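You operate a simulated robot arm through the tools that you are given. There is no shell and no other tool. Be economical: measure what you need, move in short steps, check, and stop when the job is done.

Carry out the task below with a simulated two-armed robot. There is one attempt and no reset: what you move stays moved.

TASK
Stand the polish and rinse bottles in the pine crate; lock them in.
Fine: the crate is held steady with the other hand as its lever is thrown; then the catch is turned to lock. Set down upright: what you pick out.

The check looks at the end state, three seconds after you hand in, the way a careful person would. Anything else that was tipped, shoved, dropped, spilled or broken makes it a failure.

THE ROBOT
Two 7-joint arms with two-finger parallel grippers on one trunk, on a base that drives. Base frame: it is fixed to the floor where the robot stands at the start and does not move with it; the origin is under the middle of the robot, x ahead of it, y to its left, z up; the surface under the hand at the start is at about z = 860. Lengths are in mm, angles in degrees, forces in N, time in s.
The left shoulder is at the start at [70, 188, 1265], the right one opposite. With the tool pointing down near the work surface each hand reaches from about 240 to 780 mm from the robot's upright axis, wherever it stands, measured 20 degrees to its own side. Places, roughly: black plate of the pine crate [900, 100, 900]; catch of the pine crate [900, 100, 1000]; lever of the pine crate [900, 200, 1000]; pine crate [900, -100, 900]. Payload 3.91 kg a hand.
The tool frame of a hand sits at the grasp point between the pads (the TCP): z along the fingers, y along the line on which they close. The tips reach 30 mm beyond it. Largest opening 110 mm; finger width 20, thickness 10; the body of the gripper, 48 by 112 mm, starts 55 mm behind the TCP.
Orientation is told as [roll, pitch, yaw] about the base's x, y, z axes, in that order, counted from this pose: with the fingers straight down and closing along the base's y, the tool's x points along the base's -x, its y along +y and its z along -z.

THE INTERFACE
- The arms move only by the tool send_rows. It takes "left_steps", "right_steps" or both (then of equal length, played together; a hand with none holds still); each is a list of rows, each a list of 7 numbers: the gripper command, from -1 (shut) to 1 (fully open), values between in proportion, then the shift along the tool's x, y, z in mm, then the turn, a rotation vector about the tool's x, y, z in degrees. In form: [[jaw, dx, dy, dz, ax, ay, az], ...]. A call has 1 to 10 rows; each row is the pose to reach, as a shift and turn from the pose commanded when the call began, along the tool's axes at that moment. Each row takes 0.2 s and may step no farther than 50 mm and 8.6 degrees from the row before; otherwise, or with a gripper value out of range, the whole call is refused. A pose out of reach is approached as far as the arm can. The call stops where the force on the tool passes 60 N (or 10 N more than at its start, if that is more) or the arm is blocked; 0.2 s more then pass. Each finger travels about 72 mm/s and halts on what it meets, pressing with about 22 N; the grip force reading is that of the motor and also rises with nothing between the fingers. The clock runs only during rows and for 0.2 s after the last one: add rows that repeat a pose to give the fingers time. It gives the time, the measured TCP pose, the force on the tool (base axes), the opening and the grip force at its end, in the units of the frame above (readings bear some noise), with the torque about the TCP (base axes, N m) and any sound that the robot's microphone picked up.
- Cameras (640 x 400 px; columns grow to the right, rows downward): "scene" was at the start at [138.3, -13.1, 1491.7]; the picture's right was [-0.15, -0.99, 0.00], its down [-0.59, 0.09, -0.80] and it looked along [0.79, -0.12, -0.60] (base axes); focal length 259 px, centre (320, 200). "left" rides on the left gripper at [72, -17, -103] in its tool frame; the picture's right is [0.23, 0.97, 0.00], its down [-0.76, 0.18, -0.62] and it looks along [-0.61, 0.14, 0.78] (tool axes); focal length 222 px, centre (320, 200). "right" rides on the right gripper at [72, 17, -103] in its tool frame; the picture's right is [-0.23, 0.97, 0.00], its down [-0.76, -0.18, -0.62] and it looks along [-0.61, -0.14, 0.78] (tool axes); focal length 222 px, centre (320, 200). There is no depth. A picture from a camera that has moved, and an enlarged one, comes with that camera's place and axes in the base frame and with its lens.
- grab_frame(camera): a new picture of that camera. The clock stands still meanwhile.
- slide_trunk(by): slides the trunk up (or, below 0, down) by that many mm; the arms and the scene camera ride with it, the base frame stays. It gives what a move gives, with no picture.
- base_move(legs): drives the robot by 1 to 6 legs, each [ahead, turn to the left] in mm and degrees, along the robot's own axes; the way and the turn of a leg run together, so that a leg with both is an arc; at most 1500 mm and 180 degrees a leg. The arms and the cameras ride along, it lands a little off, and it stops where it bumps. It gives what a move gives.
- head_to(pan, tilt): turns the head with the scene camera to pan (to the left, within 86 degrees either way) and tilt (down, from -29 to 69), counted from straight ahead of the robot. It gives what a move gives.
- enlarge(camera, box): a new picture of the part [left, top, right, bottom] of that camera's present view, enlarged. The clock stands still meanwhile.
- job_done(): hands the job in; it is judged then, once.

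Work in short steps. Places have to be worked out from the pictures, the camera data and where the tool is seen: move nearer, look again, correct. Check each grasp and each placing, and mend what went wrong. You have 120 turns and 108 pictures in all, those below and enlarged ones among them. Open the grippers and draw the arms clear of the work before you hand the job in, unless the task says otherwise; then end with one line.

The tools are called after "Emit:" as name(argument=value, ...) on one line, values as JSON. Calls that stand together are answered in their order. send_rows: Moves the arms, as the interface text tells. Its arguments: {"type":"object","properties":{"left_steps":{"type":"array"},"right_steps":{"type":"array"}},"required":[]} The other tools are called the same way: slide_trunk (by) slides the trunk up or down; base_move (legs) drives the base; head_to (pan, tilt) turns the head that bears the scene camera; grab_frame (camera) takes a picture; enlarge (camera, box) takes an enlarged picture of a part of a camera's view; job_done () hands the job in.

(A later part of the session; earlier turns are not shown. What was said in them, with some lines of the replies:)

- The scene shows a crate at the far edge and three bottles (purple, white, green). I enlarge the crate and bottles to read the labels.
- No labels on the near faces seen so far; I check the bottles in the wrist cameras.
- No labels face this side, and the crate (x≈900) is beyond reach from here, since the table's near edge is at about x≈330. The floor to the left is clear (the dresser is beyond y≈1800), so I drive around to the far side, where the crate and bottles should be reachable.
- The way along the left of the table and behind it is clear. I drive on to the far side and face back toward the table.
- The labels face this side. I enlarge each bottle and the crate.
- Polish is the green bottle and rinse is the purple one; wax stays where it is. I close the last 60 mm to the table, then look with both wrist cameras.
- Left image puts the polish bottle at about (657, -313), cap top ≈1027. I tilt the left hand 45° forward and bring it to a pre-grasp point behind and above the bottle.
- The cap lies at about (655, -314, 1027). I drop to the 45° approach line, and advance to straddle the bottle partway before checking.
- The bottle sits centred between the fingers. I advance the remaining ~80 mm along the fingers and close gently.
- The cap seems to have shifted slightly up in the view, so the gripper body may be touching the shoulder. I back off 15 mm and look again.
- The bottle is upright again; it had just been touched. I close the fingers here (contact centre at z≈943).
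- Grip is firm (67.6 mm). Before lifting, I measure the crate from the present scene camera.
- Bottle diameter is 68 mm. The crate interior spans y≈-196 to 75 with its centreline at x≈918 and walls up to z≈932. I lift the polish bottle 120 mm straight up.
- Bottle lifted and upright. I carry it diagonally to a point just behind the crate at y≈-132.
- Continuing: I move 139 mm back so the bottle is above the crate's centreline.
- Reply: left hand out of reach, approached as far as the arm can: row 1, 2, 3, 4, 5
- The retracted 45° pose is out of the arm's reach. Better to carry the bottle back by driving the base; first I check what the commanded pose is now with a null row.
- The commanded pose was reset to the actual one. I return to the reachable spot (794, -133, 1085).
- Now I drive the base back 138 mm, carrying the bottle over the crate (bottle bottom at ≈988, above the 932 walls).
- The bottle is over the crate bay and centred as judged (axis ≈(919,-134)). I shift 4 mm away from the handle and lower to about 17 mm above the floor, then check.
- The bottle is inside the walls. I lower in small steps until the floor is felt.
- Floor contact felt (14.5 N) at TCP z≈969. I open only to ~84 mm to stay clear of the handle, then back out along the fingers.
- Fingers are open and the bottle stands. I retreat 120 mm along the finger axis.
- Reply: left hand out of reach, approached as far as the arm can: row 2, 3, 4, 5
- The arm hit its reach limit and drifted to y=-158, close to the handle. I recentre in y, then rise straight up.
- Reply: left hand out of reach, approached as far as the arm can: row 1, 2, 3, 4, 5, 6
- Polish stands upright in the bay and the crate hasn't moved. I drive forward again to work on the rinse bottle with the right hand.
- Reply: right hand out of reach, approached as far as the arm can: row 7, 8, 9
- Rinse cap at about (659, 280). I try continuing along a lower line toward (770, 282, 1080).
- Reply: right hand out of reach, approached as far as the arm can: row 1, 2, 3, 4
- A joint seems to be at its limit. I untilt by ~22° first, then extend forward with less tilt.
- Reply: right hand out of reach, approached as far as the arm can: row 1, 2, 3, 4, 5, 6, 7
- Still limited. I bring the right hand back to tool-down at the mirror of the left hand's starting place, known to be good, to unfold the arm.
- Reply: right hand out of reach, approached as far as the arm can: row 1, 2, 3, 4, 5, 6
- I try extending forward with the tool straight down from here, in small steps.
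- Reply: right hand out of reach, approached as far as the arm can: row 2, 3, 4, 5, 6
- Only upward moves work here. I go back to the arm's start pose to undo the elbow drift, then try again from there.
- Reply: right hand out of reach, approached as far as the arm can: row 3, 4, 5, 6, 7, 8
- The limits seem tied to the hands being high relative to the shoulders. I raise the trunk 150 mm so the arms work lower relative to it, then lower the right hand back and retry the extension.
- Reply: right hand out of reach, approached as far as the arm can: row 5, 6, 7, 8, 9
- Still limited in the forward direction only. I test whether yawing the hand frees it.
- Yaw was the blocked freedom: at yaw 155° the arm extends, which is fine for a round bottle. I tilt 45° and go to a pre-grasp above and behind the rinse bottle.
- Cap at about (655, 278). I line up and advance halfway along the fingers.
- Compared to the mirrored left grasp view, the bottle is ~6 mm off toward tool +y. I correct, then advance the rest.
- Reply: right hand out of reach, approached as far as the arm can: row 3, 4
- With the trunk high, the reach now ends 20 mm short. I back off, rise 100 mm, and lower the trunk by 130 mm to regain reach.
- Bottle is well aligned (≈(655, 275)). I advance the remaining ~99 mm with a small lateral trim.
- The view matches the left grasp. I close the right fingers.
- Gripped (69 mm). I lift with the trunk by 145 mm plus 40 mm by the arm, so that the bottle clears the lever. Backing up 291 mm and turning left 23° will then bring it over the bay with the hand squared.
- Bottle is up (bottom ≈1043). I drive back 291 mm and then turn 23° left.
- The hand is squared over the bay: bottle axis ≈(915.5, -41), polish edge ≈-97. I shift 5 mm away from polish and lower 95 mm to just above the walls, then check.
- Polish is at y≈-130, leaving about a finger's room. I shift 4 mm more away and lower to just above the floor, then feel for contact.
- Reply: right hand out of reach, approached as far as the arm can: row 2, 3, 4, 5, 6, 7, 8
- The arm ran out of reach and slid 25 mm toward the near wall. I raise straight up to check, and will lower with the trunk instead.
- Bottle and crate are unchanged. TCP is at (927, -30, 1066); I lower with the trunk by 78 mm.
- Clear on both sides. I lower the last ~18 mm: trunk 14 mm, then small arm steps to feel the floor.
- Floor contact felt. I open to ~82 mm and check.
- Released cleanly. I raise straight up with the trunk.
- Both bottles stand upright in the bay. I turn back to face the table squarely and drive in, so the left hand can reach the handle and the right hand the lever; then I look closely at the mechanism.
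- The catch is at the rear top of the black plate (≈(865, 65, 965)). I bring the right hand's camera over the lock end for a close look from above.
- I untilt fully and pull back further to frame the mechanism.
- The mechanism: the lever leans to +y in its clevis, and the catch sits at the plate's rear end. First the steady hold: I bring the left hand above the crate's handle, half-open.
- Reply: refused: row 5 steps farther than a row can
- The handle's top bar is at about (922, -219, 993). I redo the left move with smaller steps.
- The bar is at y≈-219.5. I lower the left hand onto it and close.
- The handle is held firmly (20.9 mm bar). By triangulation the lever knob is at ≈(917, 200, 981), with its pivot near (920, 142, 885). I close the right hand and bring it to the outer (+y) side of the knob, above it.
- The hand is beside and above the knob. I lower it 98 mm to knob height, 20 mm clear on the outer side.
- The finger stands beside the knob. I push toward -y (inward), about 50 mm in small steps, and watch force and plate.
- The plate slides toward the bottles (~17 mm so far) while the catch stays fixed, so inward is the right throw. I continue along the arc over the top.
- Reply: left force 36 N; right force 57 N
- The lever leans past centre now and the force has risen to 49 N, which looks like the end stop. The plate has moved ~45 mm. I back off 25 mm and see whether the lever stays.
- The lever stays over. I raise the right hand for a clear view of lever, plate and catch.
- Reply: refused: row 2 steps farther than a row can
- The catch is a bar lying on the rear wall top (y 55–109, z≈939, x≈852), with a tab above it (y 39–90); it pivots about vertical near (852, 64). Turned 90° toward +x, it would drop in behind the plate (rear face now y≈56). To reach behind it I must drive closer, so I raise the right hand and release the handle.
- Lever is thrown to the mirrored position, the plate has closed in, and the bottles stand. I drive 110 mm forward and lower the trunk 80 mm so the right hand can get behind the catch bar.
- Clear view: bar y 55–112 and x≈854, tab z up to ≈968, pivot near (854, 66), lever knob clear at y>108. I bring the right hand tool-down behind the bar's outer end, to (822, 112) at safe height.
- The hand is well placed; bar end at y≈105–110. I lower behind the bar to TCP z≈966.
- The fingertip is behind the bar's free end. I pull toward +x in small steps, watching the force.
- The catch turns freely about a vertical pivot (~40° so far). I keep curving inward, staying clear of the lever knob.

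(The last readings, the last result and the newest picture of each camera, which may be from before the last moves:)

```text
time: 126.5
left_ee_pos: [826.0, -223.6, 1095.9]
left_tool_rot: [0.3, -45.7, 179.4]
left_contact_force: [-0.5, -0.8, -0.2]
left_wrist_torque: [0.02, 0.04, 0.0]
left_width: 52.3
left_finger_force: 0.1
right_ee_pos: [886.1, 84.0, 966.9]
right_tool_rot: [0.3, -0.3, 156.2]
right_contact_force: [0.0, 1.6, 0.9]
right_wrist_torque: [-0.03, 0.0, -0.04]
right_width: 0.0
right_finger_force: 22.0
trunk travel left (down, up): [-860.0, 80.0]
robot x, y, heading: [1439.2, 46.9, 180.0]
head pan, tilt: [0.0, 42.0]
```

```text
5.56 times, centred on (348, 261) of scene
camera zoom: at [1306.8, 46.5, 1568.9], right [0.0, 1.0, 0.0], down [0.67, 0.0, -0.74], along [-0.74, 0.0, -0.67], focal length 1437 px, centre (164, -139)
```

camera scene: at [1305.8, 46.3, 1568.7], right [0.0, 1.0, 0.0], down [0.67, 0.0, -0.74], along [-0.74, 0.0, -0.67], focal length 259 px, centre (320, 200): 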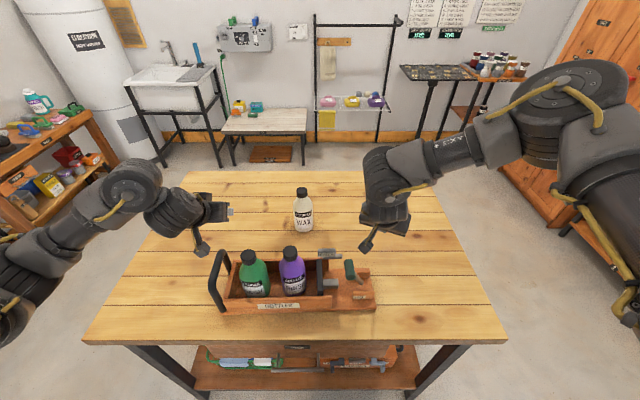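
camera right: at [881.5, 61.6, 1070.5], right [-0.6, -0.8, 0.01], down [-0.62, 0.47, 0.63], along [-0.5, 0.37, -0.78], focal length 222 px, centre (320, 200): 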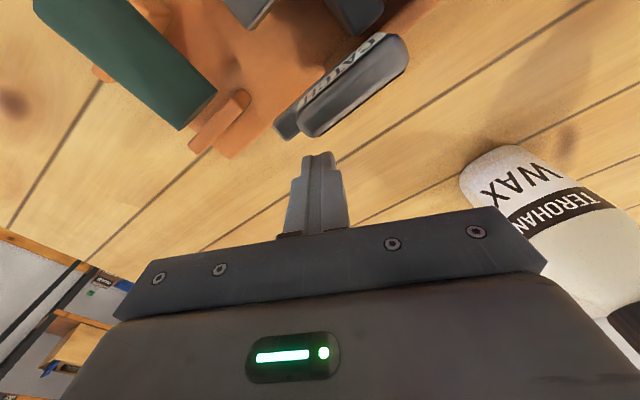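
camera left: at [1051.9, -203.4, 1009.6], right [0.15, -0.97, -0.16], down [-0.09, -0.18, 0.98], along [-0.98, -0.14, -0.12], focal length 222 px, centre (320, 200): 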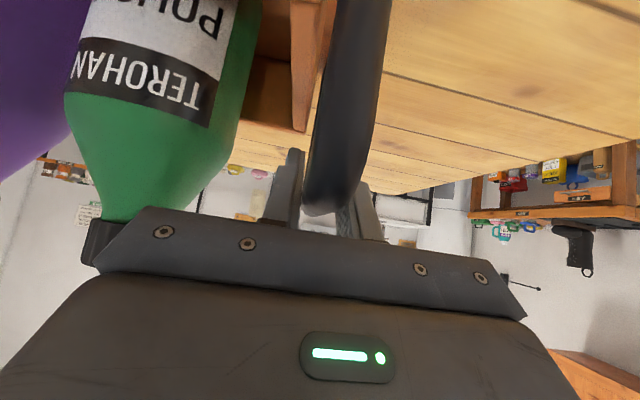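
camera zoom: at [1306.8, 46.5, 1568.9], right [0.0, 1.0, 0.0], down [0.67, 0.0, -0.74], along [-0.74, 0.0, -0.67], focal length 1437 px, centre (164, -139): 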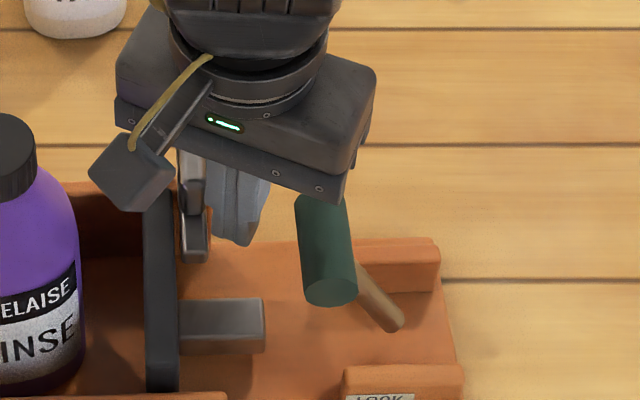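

The bar now points almost along +x right behind the plate. I press a little further in -y until it stops.

Emit:
send_rows(right_steps=[[-1, 1.2, 2.7, 0, 0, 0, 0], [-1, 2.4, 5.5, 0, 0, 0, 0], [-1, 3.7, 8.2, 0, 0, 0, 0], [-1, 3.7, 8.2, 0, 0, 0, 0]])

Emit:
enlarge(camera="scene", box=[300, 225, 396, 297])

```text
time: 127.5
left_ee_pos: [827.6, -222.1, 1096.0]
left_tool_rot: [0.4, -45.7, 179.2]
left_contact_force: [0.0, 0.6, -0.3]
left_wrist_torque: [-0.01, 0.02, 0.01]
left_width: 52.4
left_finger_force: 0.2
right_ee_pos: [887.4, 73.8, 966.8]
right_tool_rot: [0.3, -0.3, 156.3]
right_contact_force: [1.2, 5.4, 0.1]
right_wrist_torque: [0.0, -0.02, -0.01]
right_width: 0.0
right_finger_force: 22.8
trunk travel left (down, up): [-860.0, 80.0]
robot x, y, heading: [1438.0, 44.8, 180.0]
head pan, tilt: [0.0, 42.0]
```

```text
5.56 times, centred on (348, 261) of scene
camera zoom: at [1307.1, 47.6, 1568.8], right [0.0, 1.0, 0.0], down [0.67, 0.0, -0.74], along [-0.74, 0.0, -0.67], focal length 1437 px, centre (164, -139)
```

zoom: 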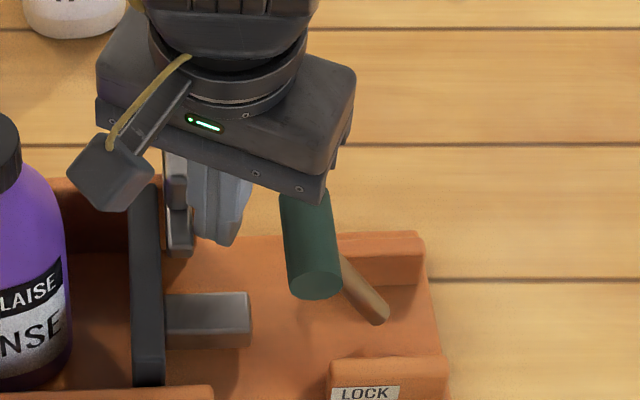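

The catch is at its stop (5 N; the crate began to slip slightly). I back off 5 mm and raise the hand straight up to inspect.

Emit:
send_rows(right_steps=[[-1, -2.4, -5.4, 0, 0, 0, 0], [-1, -2.4, -5.4, -30, 0, 0, 0], [-1, -2.4, -5.4, -70, 0, 0, 0], [-1, -2.4, -5.4, -110, 0, 0, 0], [-1, -40, -25, -130, 0, 0, 0], [-1, -60, -60, -130, 0, 0, 0], [-1, -60, -60, -130, 0, 0, 0]])

Emit:
enlarge(camera="scene", box=[300, 225, 396, 297])

Emit:
grab_frame(camera="scene")

```text
time: 129.1
left_ee_pos: [827.3, -223.7, 1096.8]
left_tool_rot: [0.2, -45.6, 179.5]
left_contact_force: [-0.5, -0.7, 0.7]
left_wrist_torque: [-0.01, 0.02, -0.04]
left_width: 52.1
left_finger_force: 0.2
right_ee_pos: [858.1, 152.1, 1097.8]
right_tool_rot: [0.2, -0.4, 156.2]
right_contact_force: [-0.1, -1.0, 1.1]
right_wrist_torque: [0.02, 0.03, -0.01]
right_width: 0.0
right_finger_force: 22.4
trunk travel left (down, up): [-860.0, 80.0]
robot x, y, heading: [1440.2, 46.1, 180.1]
head pan, tilt: [0.0, 42.0]
```

```text
5.56 times, centred on (348, 261) of scene
camera zoom: at [1307.4, 44.6, 1568.9], right [0.0, 1.0, 0.0], down [0.67, 0.0, -0.74], along [-0.74, 0.0, -0.67], focal length 1437 px, centre (164, -139)
```

zoom: 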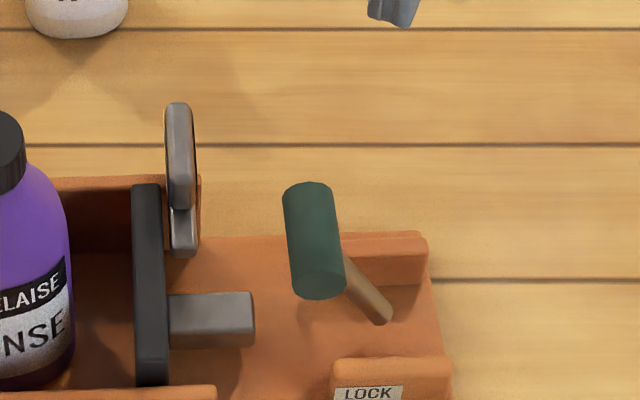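

```text
11 pictures are left
camera scene: at [1307.4, 44.6, 1568.9], right [0.0, 1.0, 0.0], down [0.67, 0.0, -0.74], along [-0.74, 0.0, -0.67], focal length 259 px, centre (320, 200)
```

scene: 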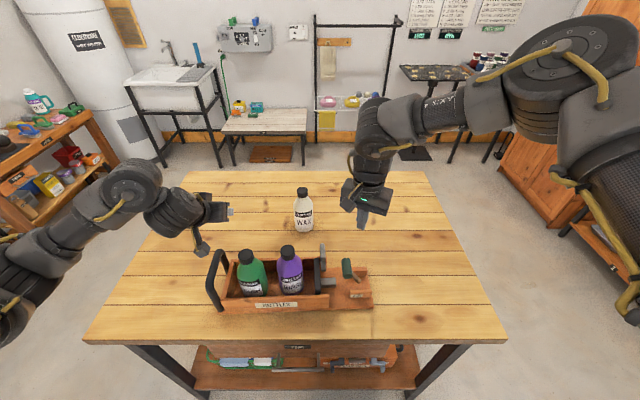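

The catch is turned a full 90° with its bar right behind the plate; the lever is thrown and both bottles stand. I open the grippers, raise the trunk, and back the robot away.

Emit:
slide_trunk(by=75)

Emit:
send_rows(left_steps=[[0.5, 0, 0, 0, 0, 0, 0], [1, 0, 0, 0, 0, 0, 0], [1, 0, 0, 0, 0, 0, 0], [1, 0, 0, 0, 0, 0, 0]], right_steps=[[0, 0, 0, 0, 0, 0, 0], [1, 0, 0, 0, 0, 0, 0], [1, 0, 0, 0, 0, 0, 0], [1, 0, 0, 0, 0, 0, 0]])

Emit:
base_move(legs=[[-400, 0]])

Emit:
enlarge(camera="scene", box=[230, 130, 390, 230])

```text
time: 130.2
left_ee_pos: [825.3, -222.5, 1170.8]
left_tool_rot: [0.4, -45.7, 179.4]
left_contact_force: [-0.5, -0.2, -0.2]
left_wrist_torque: [0.02, 0.01, 0.0]
left_width: 52.3
left_finger_force: 0.1
right_ee_pos: [855.6, 153.3, 1172.1]
right_tool_rot: [0.1, -0.3, 156.1]
right_contact_force: [0.3, -0.6, -0.1]
right_wrist_torque: [0.01, 0.01, 0.02]
right_width: 0.0
right_finger_force: 22.1
trunk travel left (down, up): [-935.0, 5.0]
robot x, y, heading: [1437.6, 50.2, 180.1]
head pan, tilt: [0.0, 42.0]
```

```text
time: 131.2
left_ee_pos: [827.1, -223.0, 1171.5]
left_tool_rot: [0.3, -45.6, 179.3]
left_contact_force: [0.3, 0.2, -0.1]
left_wrist_torque: [0.01, 0.02, 0.0]
left_width: 110.1
left_finger_force: 0.0
right_ee_pos: [855.8, 152.7, 1171.6]
right_tool_rot: [0.2, -0.2, 156.2]
right_contact_force: [0.9, -0.8, 0.4]
right_wrist_torque: [0.0, 0.0, -0.02]
right_width: 110.0
right_finger_force: 0.0
trunk travel left (down, up): [-935.0, 5.0]
robot x, y, heading: [1441.2, 48.3, 180.1]
head pan, tilt: [0.0, 42.0]
```

```text
time: 133.7
left_ee_pos: [1226.0, -225.3, 1171.4]
left_tool_rot: [0.2, -45.6, 179.6]
left_contact_force: [-0.1, 0.1, 0.1]
left_wrist_torque: [0.0, 0.02, 0.0]
left_width: 110.0
left_finger_force: 0.1
right_ee_pos: [1253.0, 151.3, 1171.0]
right_tool_rot: [0.2, -0.3, 156.4]
right_contact_force: [0.2, 0.5, -0.7]
right_wrist_torque: [0.06, -0.02, 0.0]
right_width: 110.0
right_finger_force: 0.0
trunk travel left (down, up): [-935.0, 5.0]
robot x, y, heading: [1836.0, 45.0, -179.9]
head pan, tilt: [0.0, 42.0]
```

```text
4.00 times, centred on (310, 180) of scene
camera zoom: at [1704.4, 46.0, 1643.6], right [0.0, 1.0, 0.0], down [0.67, 0.0, -0.74], along [-0.74, 0.0, -0.67], focal length 1035 px, centre (360, 280)
```

zoom: 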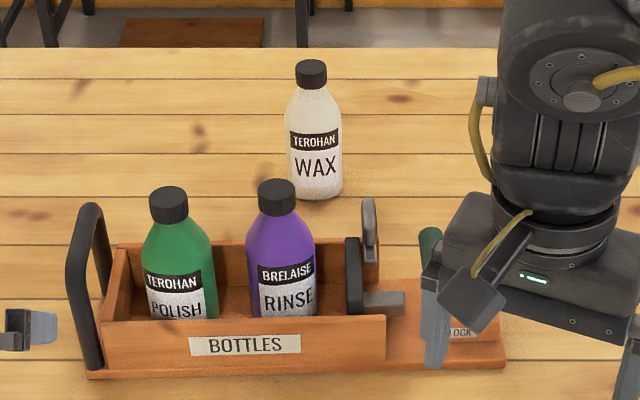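

Both bottles stand upright in the crate, the catch is turned and the wax is untouched. The arms are clear and the grippers open, so I hand in.

Emit:
job_done()

```text
The job is handed in.
```

The polish and rinse bottles stand upright in the pine crate. I threw the lever while the other hand held the handle, then turned the catch to lock; that last push, made without holding the crate, slid it about 6 mm.
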